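You operate a simulated robot arm through the tools that you are given. There is no shell and no other tool. Be economical: measure what you need, move in short steps, check, and stop when the job is done.

The job below is to be done with a simulated robot arm. You get a single attempt, and the scene is never put back.

Task
Take the cover wipe and leave it on the clear folded film.

Only the result counts: the job must be done as asked and must still hold three seconds after the hand-in. Knocking over, shifting, dropping, spilling or breaking anything else fails it. A push-on lid holds only when it is set on centred and level and pressed home; a screw cap is set on level and turned clockwise until tight.

Robot
A 6-joint arm with a two-finger parallel gripper, fixed in place. Base frame: the origin is at the foot of the arm, x ahead of it, y to its left, z up; the work surface is at about z = 0.76. Units: m, degrees, N and s.
With the tool pointing down near the work surface it reaches from about 0.26 to 0.68 m from the base axis. Its first joint turns from -66.0 to 66.0 degrees. Payload 2.9 kg.
The tool frame sits at the grasp point between the pads (the TCP): z along the fingers, y along the line on which they close. The tips reach 0.03 m beyond it. Largest opening 0.11 m; finger width 0.02, thickness 0.01; the body of the gripper, 0.048 by 0.112 m, starts 0.055 m behind the TCP.
Orientation is told as [roll, pitch, yaw] about the base's x, y, z axes, in that order, counted from this pose: with the fingers straight down and closing along the base's y, the tool's x points along the base's -x, its y along +y and its z along -z.

Tools
- The arm moves only by the tool arm_command. Its argument "deltas" is a list of rows, each an object of numbers (a shift or turn left out is 0, a gripper value left out holds the last): "grip": the closure, from 0 (fully open) to 1 (shut); "tx", "ty", "tz": the shift along the tool's x, y, z in cm; "ax", "ay", "az": the turn, a rotation vector about the tool's x, y, z in degrees. In form: [{"grip": .., "tx": .., "ty": .., "tz": .., "ax": .., "ay": .., "az": ..}, ...]. A call has 1 to 20 rows; each row is the pose to reach, as a shift and turn from the pose commanded when the call began, along the tool's axes at that moment. Each row takes 0.2 s and may step no farther than 0.05 m and 8.6 degrees from the row before; otherwise, or with a gripper value out of range, the whole call is refused. Where a pose cannot be reached the arm comes as near as it can. A force on the tool above 40 N (or 10 N above the force at the start of the call, whichever is more), or a blocked arm, ends the call early, and 0.2 s more pass. Each finger travels about 0.108 m/s and halts on what it meets, pressing with about 30 N; the grip force reading is that of the motor and also rises with nothing between the fingers. The clock runs only during rows and for 0.2 s after the last one: add rows that repeat a pose to give the fingers time. The reply holds the time, the measured pose of the TCP, the force on the tool along the base axes, the opening and the grip force, in the units named above and with some noise, and new pictures: "pictures" is both (left out), scene, wrist or none.
- Cameras (640 x 400 px; columns grow to the right, rows downward): "scene" is fixed at [0.0891, 0.4645, 1.3607]; the picture's right is [-0.43, -0.90, 0.00], its down [-0.71, 0.34, -0.62] and it looks along [0.56, -0.27, -0.79] (base axes); focal length 324 px, centre (320, 200). "wrist" rides on the gripper at [-0.036, 0, -0.057] in the tool frame; the picture's right is [0.00, -1.00, 0.00], its down [0.97, 0.00, -0.24] and it looks along [0.24, 0.00, 0.97] (tool axes); focal length 218 px, centre (320, 200).
- locate(camera, pixels): there is no depth. For up to 12 entries [column, row, z] of the newest picture of that camera ("zoom" is the newest enlarged one), the place [x, y] in the base frame at which the ray of that pixel passes the height z, good to about 0.002 m. It takes no simulated time.
- inspect(camera, box): a new picture of the part [left, top, right, bottom] of that camera's present view, enlarged. It takes no simulated time.
- close_job(): hands the job in; it is judged then, once.

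Go step by step. Measure first, check grasps and placings, and put right what went wrong. The budget is 60 turns and 120 pictures, counting those below and the enlarged ones. Unless the task says otherwise, let go and move clear before handing in, and close with one line.

The tools are called after "Request:" as name(argument=value, ...) on one line, values as JSON. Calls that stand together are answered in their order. arm_command: Moves the arm, as the interface text tells. Its arguments: {"type":"object","properties":{"deltas":{"type":"array","items":{"type":"object","properties":{"grip":{"type":"number"},"tx":{"type":"number"},"ty":{"type":"number"},"tz":{"type":"number"},"ax":{"type":"number"},"ay":{"type":"number"},"az":{"type":"number"}}}},"pictures":{"type":"string","enum":["both","scene","wrist","none"]}},"required":["deltas"]} The other tools are called the same way: locate (camera, pixels) gives the place at which the rays of pixels pass given heights; inspect (camera, box) takes an enlarged picture of a part of a camera's view; close_job () hands the job in.

At the start:

```text
time_s: 0.0
ee_pos: [0.4687, 0.2354, 0.9844]
ee_rot: [0.0, 0.0, 0.0]
ft_force: [-1.0, 0.3, 0.3]
gripper_width: 0.1098
grip_force: 0.1
```

scene: 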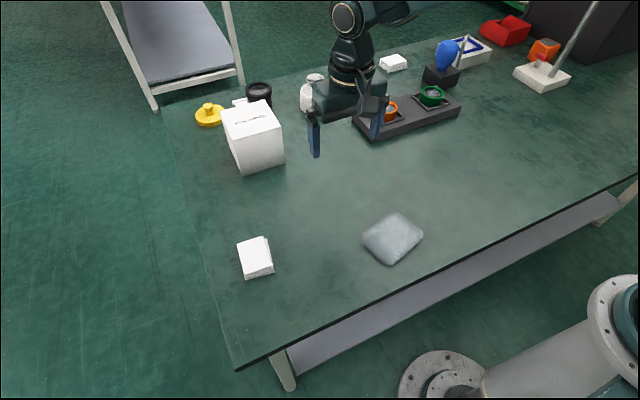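
wrist: 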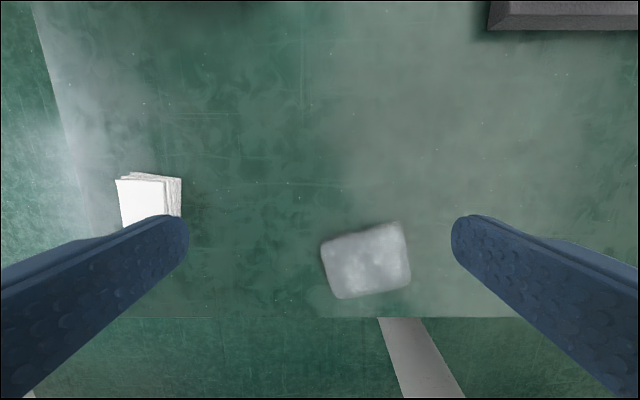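

The pictures show a white folded item at scene (255,257), a greyish pad at (393,238), and another small white item at (393,62). I'll enlarge them to tell them apart.

Request:
inspect(camera="scene", box=[200, 190, 460, 300])

Request:
inspect(camera="scene", box=[180, 40, 480, 180])

Request:
inspect(camera="wrist", box=[90, 150, 450, 320])

Request:
locate(camera="scene", pixels=[[238, 243, 0.77], [267, 236, 0.77], [273, 270, 0.77], [245, 278, 0.77], [363, 240, 0.77], [393, 213, 0.77], [423, 235, 0.77], [390, 264, 0.77], [393, 62, 0.77]])

```text
2.46 times, centred on (330, 245) of scene
```

zoom: 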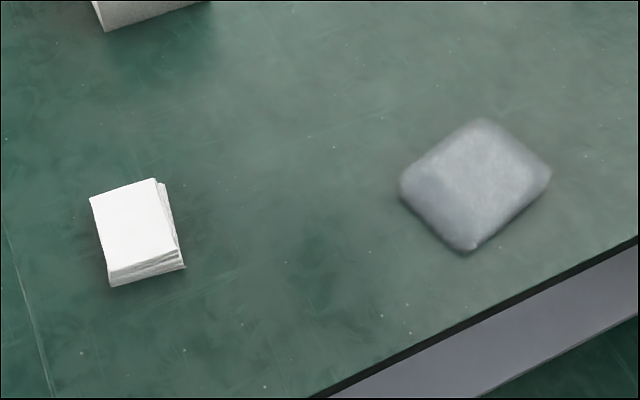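

```text
2.13 times, centred on (330, 110) of scene
```

zoom: 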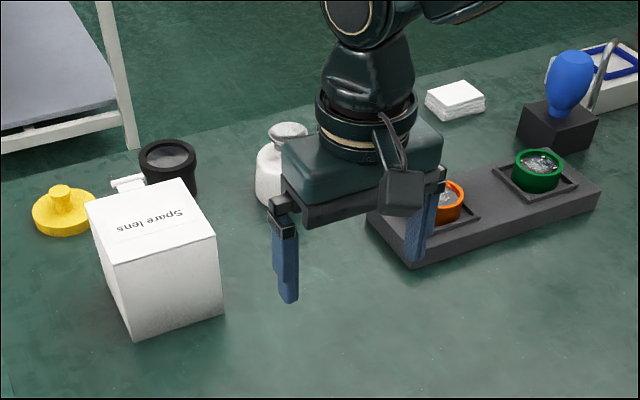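

```text
1.78 times, centred on (270, 235) of wrist
```

zoom: 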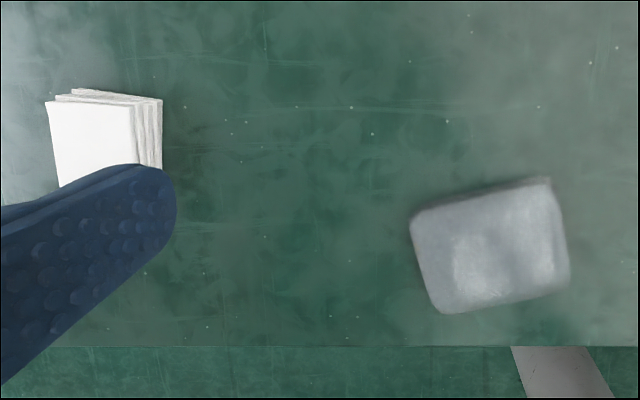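

```text
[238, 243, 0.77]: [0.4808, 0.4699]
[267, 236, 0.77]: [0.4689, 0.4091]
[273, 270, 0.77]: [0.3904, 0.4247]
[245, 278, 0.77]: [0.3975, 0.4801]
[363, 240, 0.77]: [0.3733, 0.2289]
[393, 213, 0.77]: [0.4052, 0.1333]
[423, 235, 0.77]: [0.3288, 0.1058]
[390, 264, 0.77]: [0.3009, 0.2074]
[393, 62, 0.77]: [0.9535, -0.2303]
```

The white stack at scene (255,257) is the wipe and the translucent pad at (393,238) is the film; the other white stack (393,62) is out of reach. I'll move above the wipe for a closer look.

Request:
arm_command(deltas=[{"tx": 0.7, "ty": 4, "grip": 0}, {"tx": 1.4, "ty": 8.5}, {"tx": 2.1, "ty": 13}, {"tx": 2.8, "ty": 17}, {"tx": 3.4, "ty": 21}, {"tx": 3.4, "ty": 21, "tz": 4}, {"tx": 3.4, "ty": 21, "tz": 7}, {"tx": 3.4, "ty": 21, "tz": 7}])

```text
time_s: 1.8
ee_pos: [0.4367, 0.4439, 0.9111]
ee_rot: [-0.2, 0.0, 0.1]
ft_force: [0.2, 0.2, -0.4]
gripper_width: 0.11
grip_force: 0.0
```

scene: 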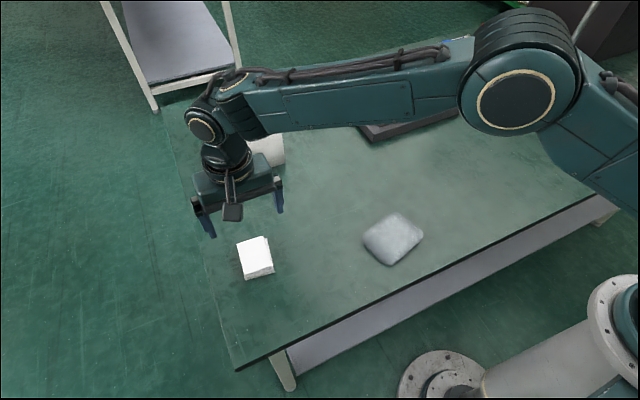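
wrist: 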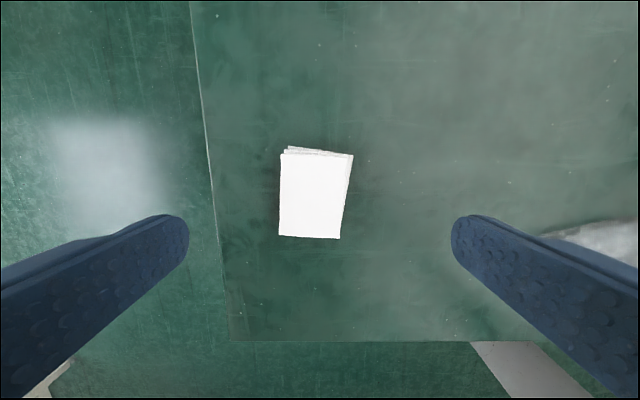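

The wipe sits between the fingers, top face at wrist (280,152)-(350,156)-(340,238)-(279,235). I'll enlarge both views to measure its height and heading.

Request:
inspect(camera="wrist", box=[240, 130, 400, 255])

Request:
inspect(camera="scene", box=[215, 220, 295, 290])

Request:
locate(camera="wrist", pixels=[[280, 152, 0.76], [352, 156, 0.76], [340, 238, 0.76], [279, 235, 0.76], [280, 152, 0.78], [352, 156, 0.78], [340, 238, 0.78], [279, 235, 0.78]])

```text
3.20 times, centred on (320, 192) of wrist
```

zoom: 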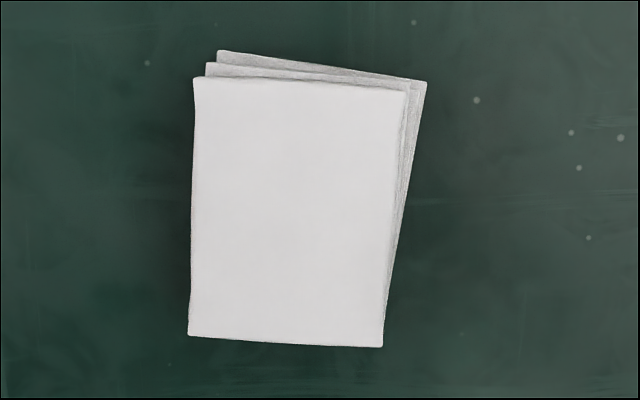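

```text
5.71 times, centred on (255, 255) of scene
```

zoom: 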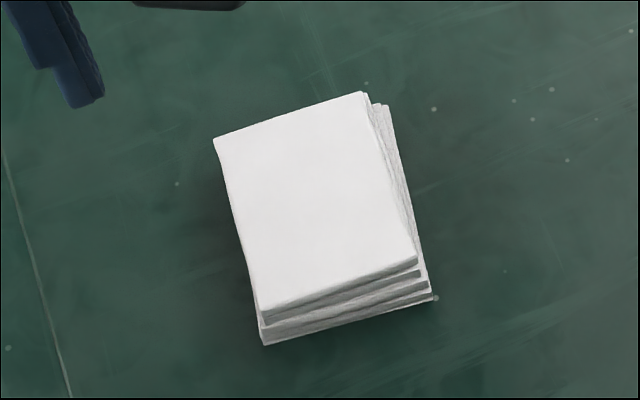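

```text
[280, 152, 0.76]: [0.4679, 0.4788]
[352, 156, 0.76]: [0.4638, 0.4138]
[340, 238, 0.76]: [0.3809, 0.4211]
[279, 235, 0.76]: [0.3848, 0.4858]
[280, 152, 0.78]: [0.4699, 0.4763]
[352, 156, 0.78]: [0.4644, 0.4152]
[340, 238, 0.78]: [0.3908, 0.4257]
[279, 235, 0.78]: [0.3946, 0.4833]
```

The wipe shows several misaligned layers, so I need its height, both top and bottom, to choose the grip depth. I'll cross-measure the top corners in both views.

Request:
locate(camera="zoom", pixels=[[215, 138, 0.78], [363, 92, 0.78], [415, 262, 0.78], [263, 310, 0.78], [215, 138, 0.8], [363, 92, 0.8], [415, 262, 0.8], [263, 310, 0.8], [263, 345, 0.76], [435, 295, 0.76], [388, 105, 0.77]])

Request:
locate(camera="wrist", pixels=[[280.9, 153.9, 0.78], [347.2, 157.6, 0.78], [339.4, 237.9, 0.78], [278.8, 234.5, 0.78], [280.9, 153.9, 0.8], [347.2, 157.6, 0.8], [339.4, 237.9, 0.8], [278.8, 234.5, 0.8], [353.2, 155, 0.765], [287.8, 145.5, 0.765]])

```text
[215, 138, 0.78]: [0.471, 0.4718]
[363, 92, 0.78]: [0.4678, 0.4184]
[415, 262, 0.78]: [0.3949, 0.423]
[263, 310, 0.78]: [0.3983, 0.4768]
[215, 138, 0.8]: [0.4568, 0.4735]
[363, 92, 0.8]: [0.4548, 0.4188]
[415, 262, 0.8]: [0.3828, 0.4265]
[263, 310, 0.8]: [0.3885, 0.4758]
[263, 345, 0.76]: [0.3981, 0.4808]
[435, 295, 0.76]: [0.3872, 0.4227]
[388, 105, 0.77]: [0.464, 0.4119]
```

```text
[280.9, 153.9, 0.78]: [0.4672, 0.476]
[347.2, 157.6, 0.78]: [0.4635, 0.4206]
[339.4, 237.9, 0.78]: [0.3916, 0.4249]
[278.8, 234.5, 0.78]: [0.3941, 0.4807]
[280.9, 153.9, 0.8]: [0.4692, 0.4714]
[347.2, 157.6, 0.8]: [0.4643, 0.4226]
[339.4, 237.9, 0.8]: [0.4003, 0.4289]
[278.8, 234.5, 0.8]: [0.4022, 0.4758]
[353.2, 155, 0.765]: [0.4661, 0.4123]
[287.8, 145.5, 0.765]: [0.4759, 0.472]
```

Both views agree on a top at z≈0.784, centre (0.430, 0.450), long axis turned about -3.5°. I'll align and come down to z≈0.84 for a closer look at the layers.

Request:
arm_command(deltas=[{"tx": 0.6, "ty": 0.6, "az": 3.5, "tz": 2}, {"tx": 0.6, "ty": 0.6, "az": 3.5, "tz": 5}, {"tx": 0.6, "ty": 0.6, "az": 3.5, "tz": 7}, {"tx": 0.6, "ty": 0.6, "az": 3.5, "tz": 7}], pictures="wrist")

Request:
inspect(camera="scene", box=[225, 225, 285, 285])

```text
time_s: 2.8
ee_pos: [0.4313, 0.4495, 0.8436]
ee_rot: [0.0, 0.0, -3.4]
ft_force: [-0.6, 0.5, -0.3]
gripper_width: 0.11
grip_force: 0.0
```

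wrist: 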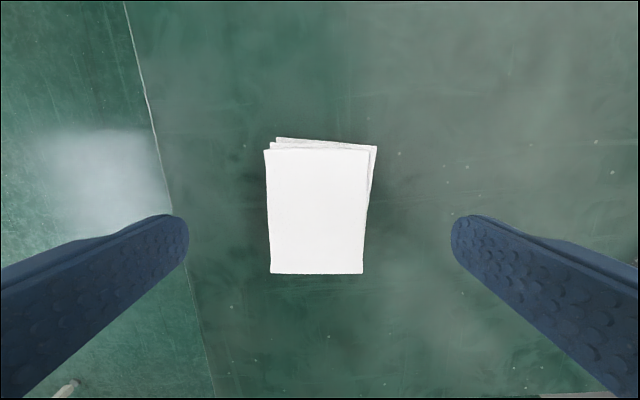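

```text
6.67 times, centred on (255, 255) of scene
```

zoom: 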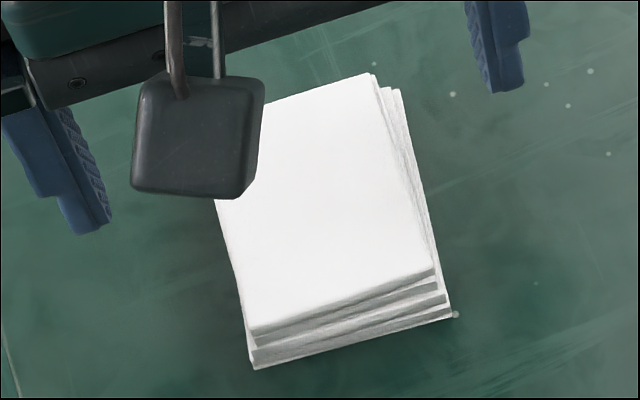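

The wipe is centred and aligned (wrist 265–367). I'll go down so the tips overlap about 5 mm of the top layer and close, so only the top wipe is taken if the layers are separate.

Request:
arm_command(deltas=[{"tz": 1.5}, {"tz": 3.0}, {"tz": 3.45}, {"tz": 3.45}, {"tz": 3.45, "grip": 0.4}, {"tz": 3.45, "grip": 0.5}, {"tz": 3.45, "grip": 0.6}, {"tz": 3.45, "grip": 0.7}, {"tz": 3.45, "grip": 0.7}], pictures="both")

Request:
inspect(camera="scene", box=[215, 225, 295, 285])

```text
time_s: 4.8
ee_pos: [0.4309, 0.4496, 0.8093]
ee_rot: [0.0, 0.0, -3.5]
ft_force: [0.4, 1.2, 0.1]
gripper_width: 0.0502
grip_force: 30.1
```

scene: 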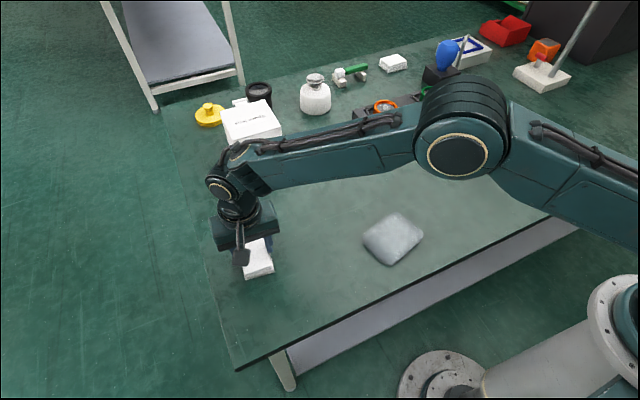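
wrist: 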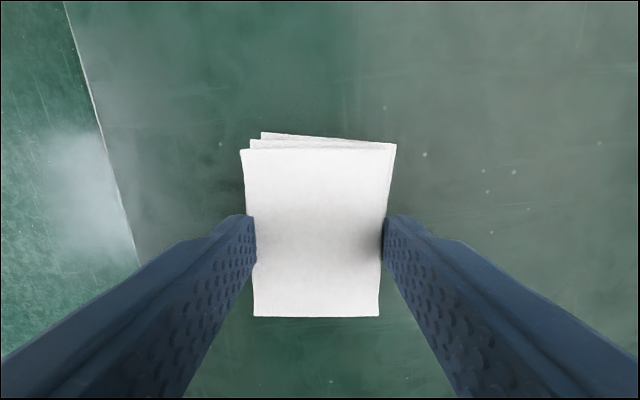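

```text
6.67 times, centred on (255, 255) of scene
```

zoom: 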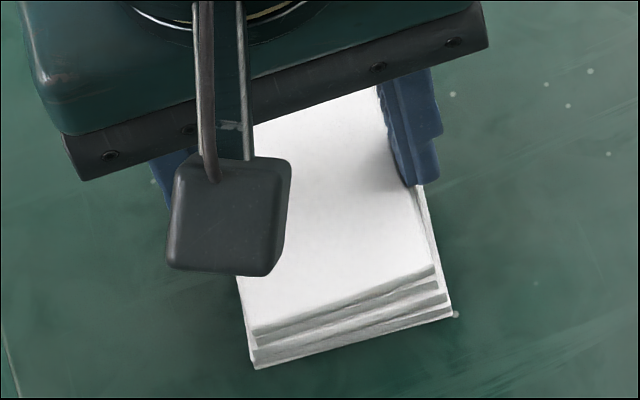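

The fingers hold the wipe at 50 mm with 30 N and nothing moved. I'll lift about 3 cm and see what comes up.

Request:
arm_command(deltas=[{"tz": -0.5}, {"tz": -1}, {"tz": -2}, {"tz": -3}, {"tz": -4}, {"tz": -4}], pictures="wrist")

Request:
inspect(camera="scene", box=[215, 205, 305, 295])

```text
time_s: 6.2
ee_pos: [0.4287, 0.4505, 0.8494]
ee_rot: [0.0, -0.1, -3.6]
ft_force: [-0.5, 0.1, 0.0]
gripper_width: 0.0498
grip_force: 30.0
```

wrist: 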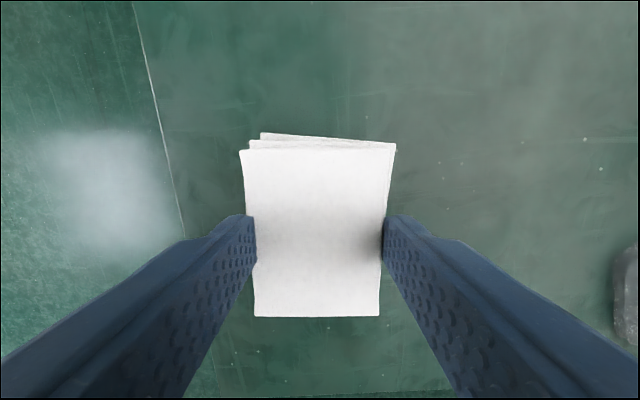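

```text
4.44 times, centred on (260, 250) of scene
```

zoom: 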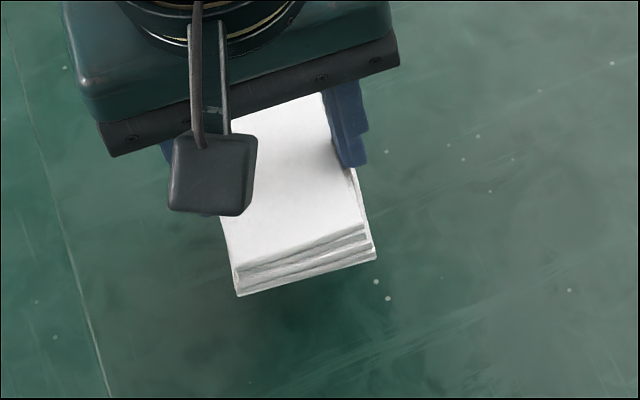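

The whole wipe came up as one piece. The film is centred near (0.352, 0.170), with its long edge along about -71°. I'll raise the wipe, carry it there, and turn it so the long sides match.

Request:
arm_command(deltas=[{"tz": -2}, {"tz": -4}, {"tx": 0.66, "ty": -3.16, "tz": -4, "az": 7.2}, {"tx": 1.33, "ty": -6.31, "tz": -4, "az": 14.4}, {"tx": 1.99, "ty": -9.47, "tz": -4, "az": 21.6}, {"tx": 2.65, "ty": -12.6, "tz": -4, "az": 28.8}, {"tx": 3.32, "ty": -15.8, "tz": -4, "az": 36}, {"tx": 3.98, "ty": -18.9, "tz": -4, "az": 43.2}, {"tx": 4.64, "ty": -22.1, "tz": -4, "az": 50.4}, {"tx": 5.31, "ty": -25.2, "tz": -4, "az": 57.6}, {"tx": 5.97, "ty": -28.4, "tz": -4, "az": 64.8}, {"tx": 5.97, "ty": -28.4, "tz": -4, "az": 64.8}, {"tx": 5.97, "ty": -28.4, "tz": -4, "az": 64.8}])

Request:
inspect(camera="scene", box=[320, 140, 480, 290])

```text
time_s: 9.0
ee_pos: [0.3541, 0.1686, 0.8901]
ee_rot: [0.0, 0.0, -68.5]
ft_force: [0.7, -0.4, -0.3]
gripper_width: 0.0501
grip_force: 30.4
```

scene: 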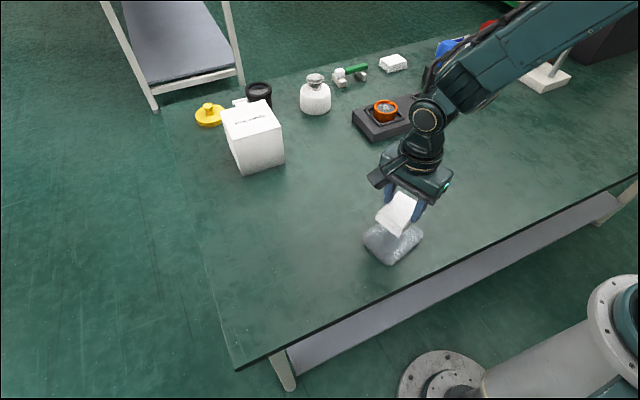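
wrist: 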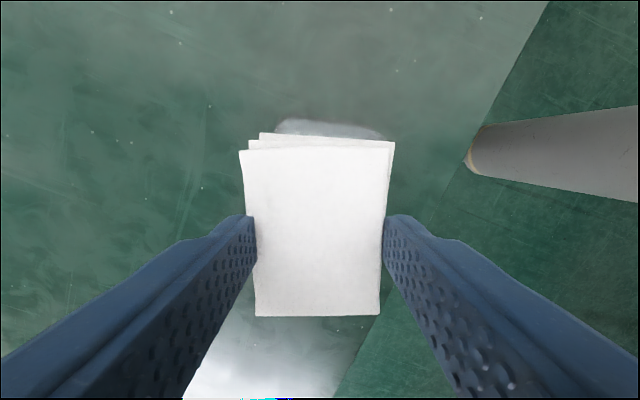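

```text
2.67 times, centred on (400, 215) of scene
```

zoom: 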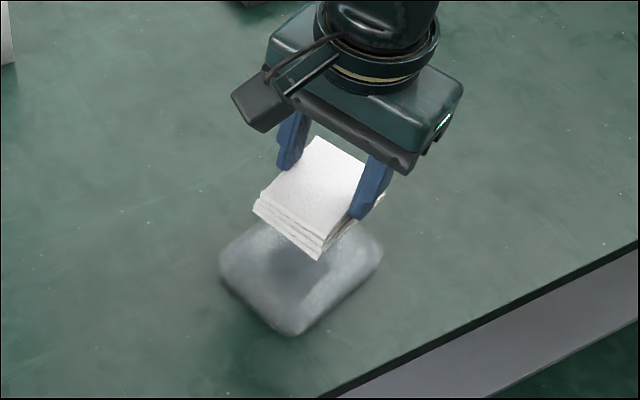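

The wipe is above the film and matches its heading, with the film edge visible at wrist (275–385, 130). Its bottom is near z 0.841, so I'll lower it in short steps and watch the force.

Request:
arm_command(deltas=[{"tz": 1.5}, {"tz": 3.0}, {"tz": 4.0}, {"tz": 4.0}], pictures="wrist")

Request:
inspect(camera="scene", box=[340, 180, 450, 280])

```text
time_s: 10.0
ee_pos: [0.3539, 0.1708, 0.8493]
ee_rot: [0.0, 0.1, -68.4]
ft_force: [-0.3, 0.4, 0.1]
gripper_width: 0.0501
grip_force: 29.7
```

wrist: 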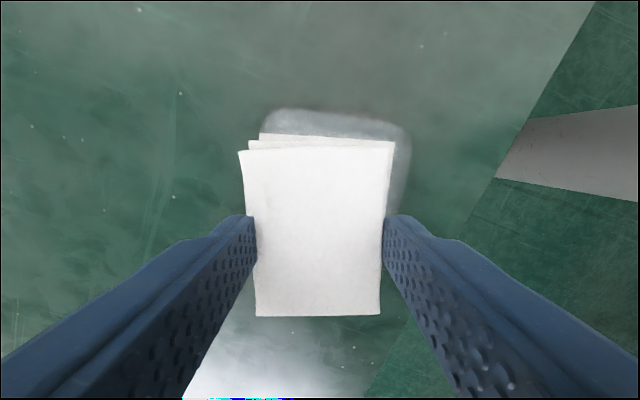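

```text
4.00 times, centred on (395, 230) of scene
```

zoom: 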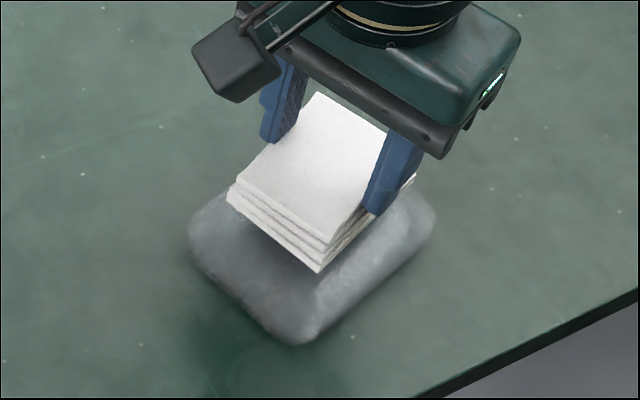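

No contact yet. The film's centre (wrist col ~336) sits slightly right of the wipe (~328), so I'll shift 3 mm and keep lowering.

Request:
arm_command(deltas=[{"ty": -0.3, "tz": 0.5}, {"ty": -0.3, "tz": 1.0}, {"ty": -0.3, "tz": 1.4}, {"ty": -0.3, "tz": 1.4}], pictures="wrist")

Request:
inspect(camera="scene", box=[340, 180, 450, 280])

```text
time_s: 11.0
ee_pos: [0.3518, 0.1699, 0.8375]
ee_rot: [0.2, 0.0, -68.3]
ft_force: [-2.1, -1.5, 32.0]
gripper_width: 0.0499
grip_force: 29.9
```

wrist: 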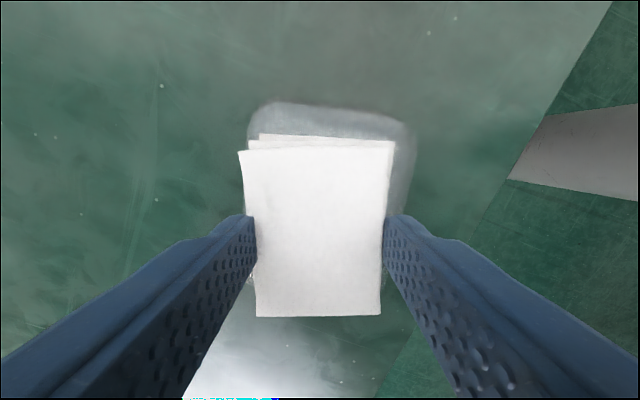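

```text
4.00 times, centred on (395, 230) of scene
```

zoom: 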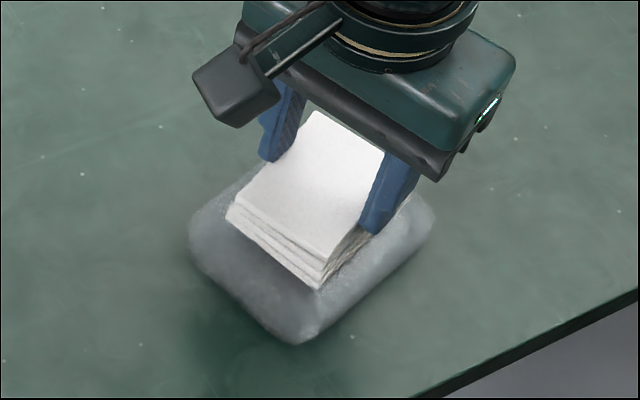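

Contact is made (32 N, z 0.8375) and the wipe sits level and centred on the film. I'll ease off the push by about 2 mm, then open and check.

Request:
arm_command(deltas=[{"tz": -0.1}, {"tz": -0.2}, {"tz": -0.2}], pictures="none")

```text
time_s: 11.8
ee_pos: [0.35, 0.1697, 0.837]
ee_rot: [0.1, -0.1, -68.3]
ft_force: [3.4, 0.5, 7.3]
gripper_width: 0.05
grip_force: 30.1
```

The push is down to 7 N with the wipe still resting on the film. I'll open slowly.

Request:
arm_command(deltas=[{"grip": 0.52}, {"grip": 0.45}, {"grip": 0.35}, {"grip": 0.25}, {"grip": 0.15}, {"grip": 0.15}], pictures="both")

Request:
inspect(camera="scene", box=[340, 180, 450, 280])

```text
time_s: 13.2
ee_pos: [0.3502, 0.1696, 0.8373]
ee_rot: [0.0, 0.1, -68.3]
ft_force: [-0.3, 0.8, 0.6]
gripper_width: 0.0936
grip_force: 0.1
```

scene: 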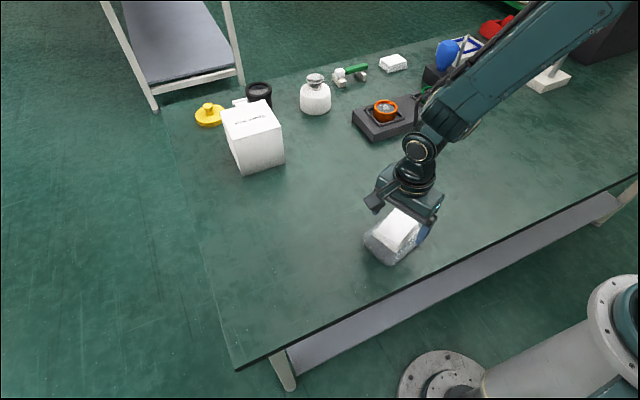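
wrist: 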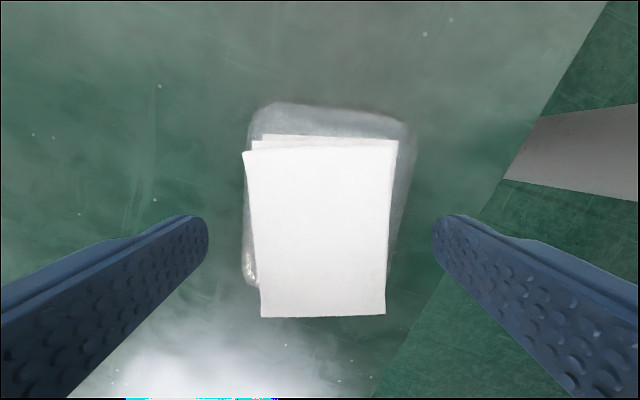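

```text
4.00 times, centred on (395, 230) of scene
```

zoom: 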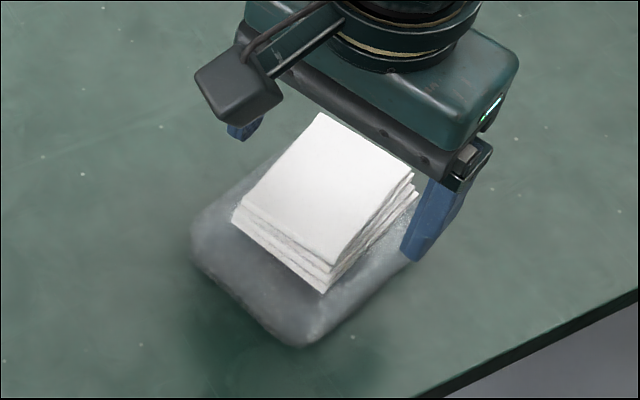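

The wipe rests on the film with both fingers clear of it. I'll rise straight up and check for drift.

Request:
arm_command(deltas=[{"tz": -2}, {"tz": -5}, {"tz": -9}, {"tz": -13}, {"tz": -15}, {"tz": -15}, {"tz": -15}])

Request:
inspect(camera="scene", box=[340, 180, 450, 280])

```text
time_s: 14.8
ee_pos: [0.3501, 0.1719, 0.9888]
ee_rot: [0.0, 0.0, -68.3]
ft_force: [0.3, 0.2, 0.9]
gripper_width: 0.0935
grip_force: 0.0
```

scene: 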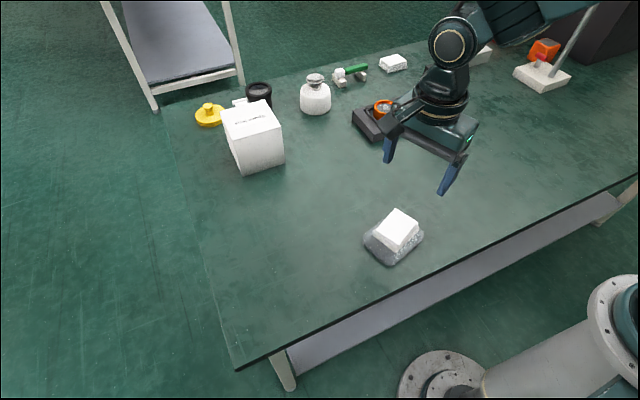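
wrist: 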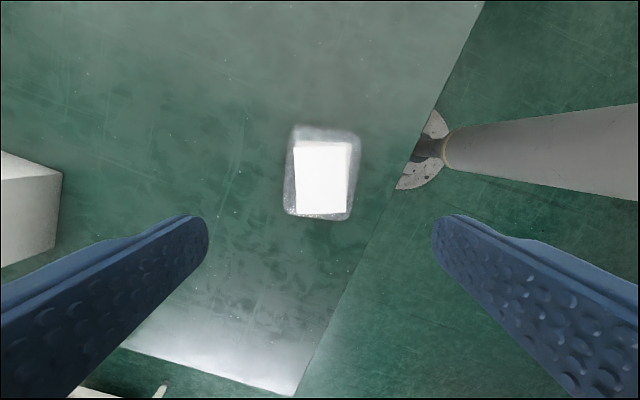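

```text
4.00 times, centred on (395, 230) of scene
```

zoom: 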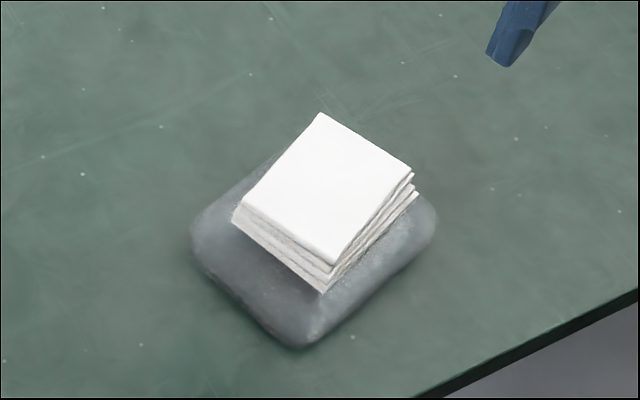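

The wipe lies centred and still on the film (wrist 295–352, 141–212, within the film's 284–362 outline), and the arm is clear. I'm handing in.

Request:
close_job()

```text
The job is handed in.
```

I set the white folded wipe, which I took to be the cover wipe, centred on the clear folded film, let go and moved the arm clear; nothing else was disturbed in the last pictures.
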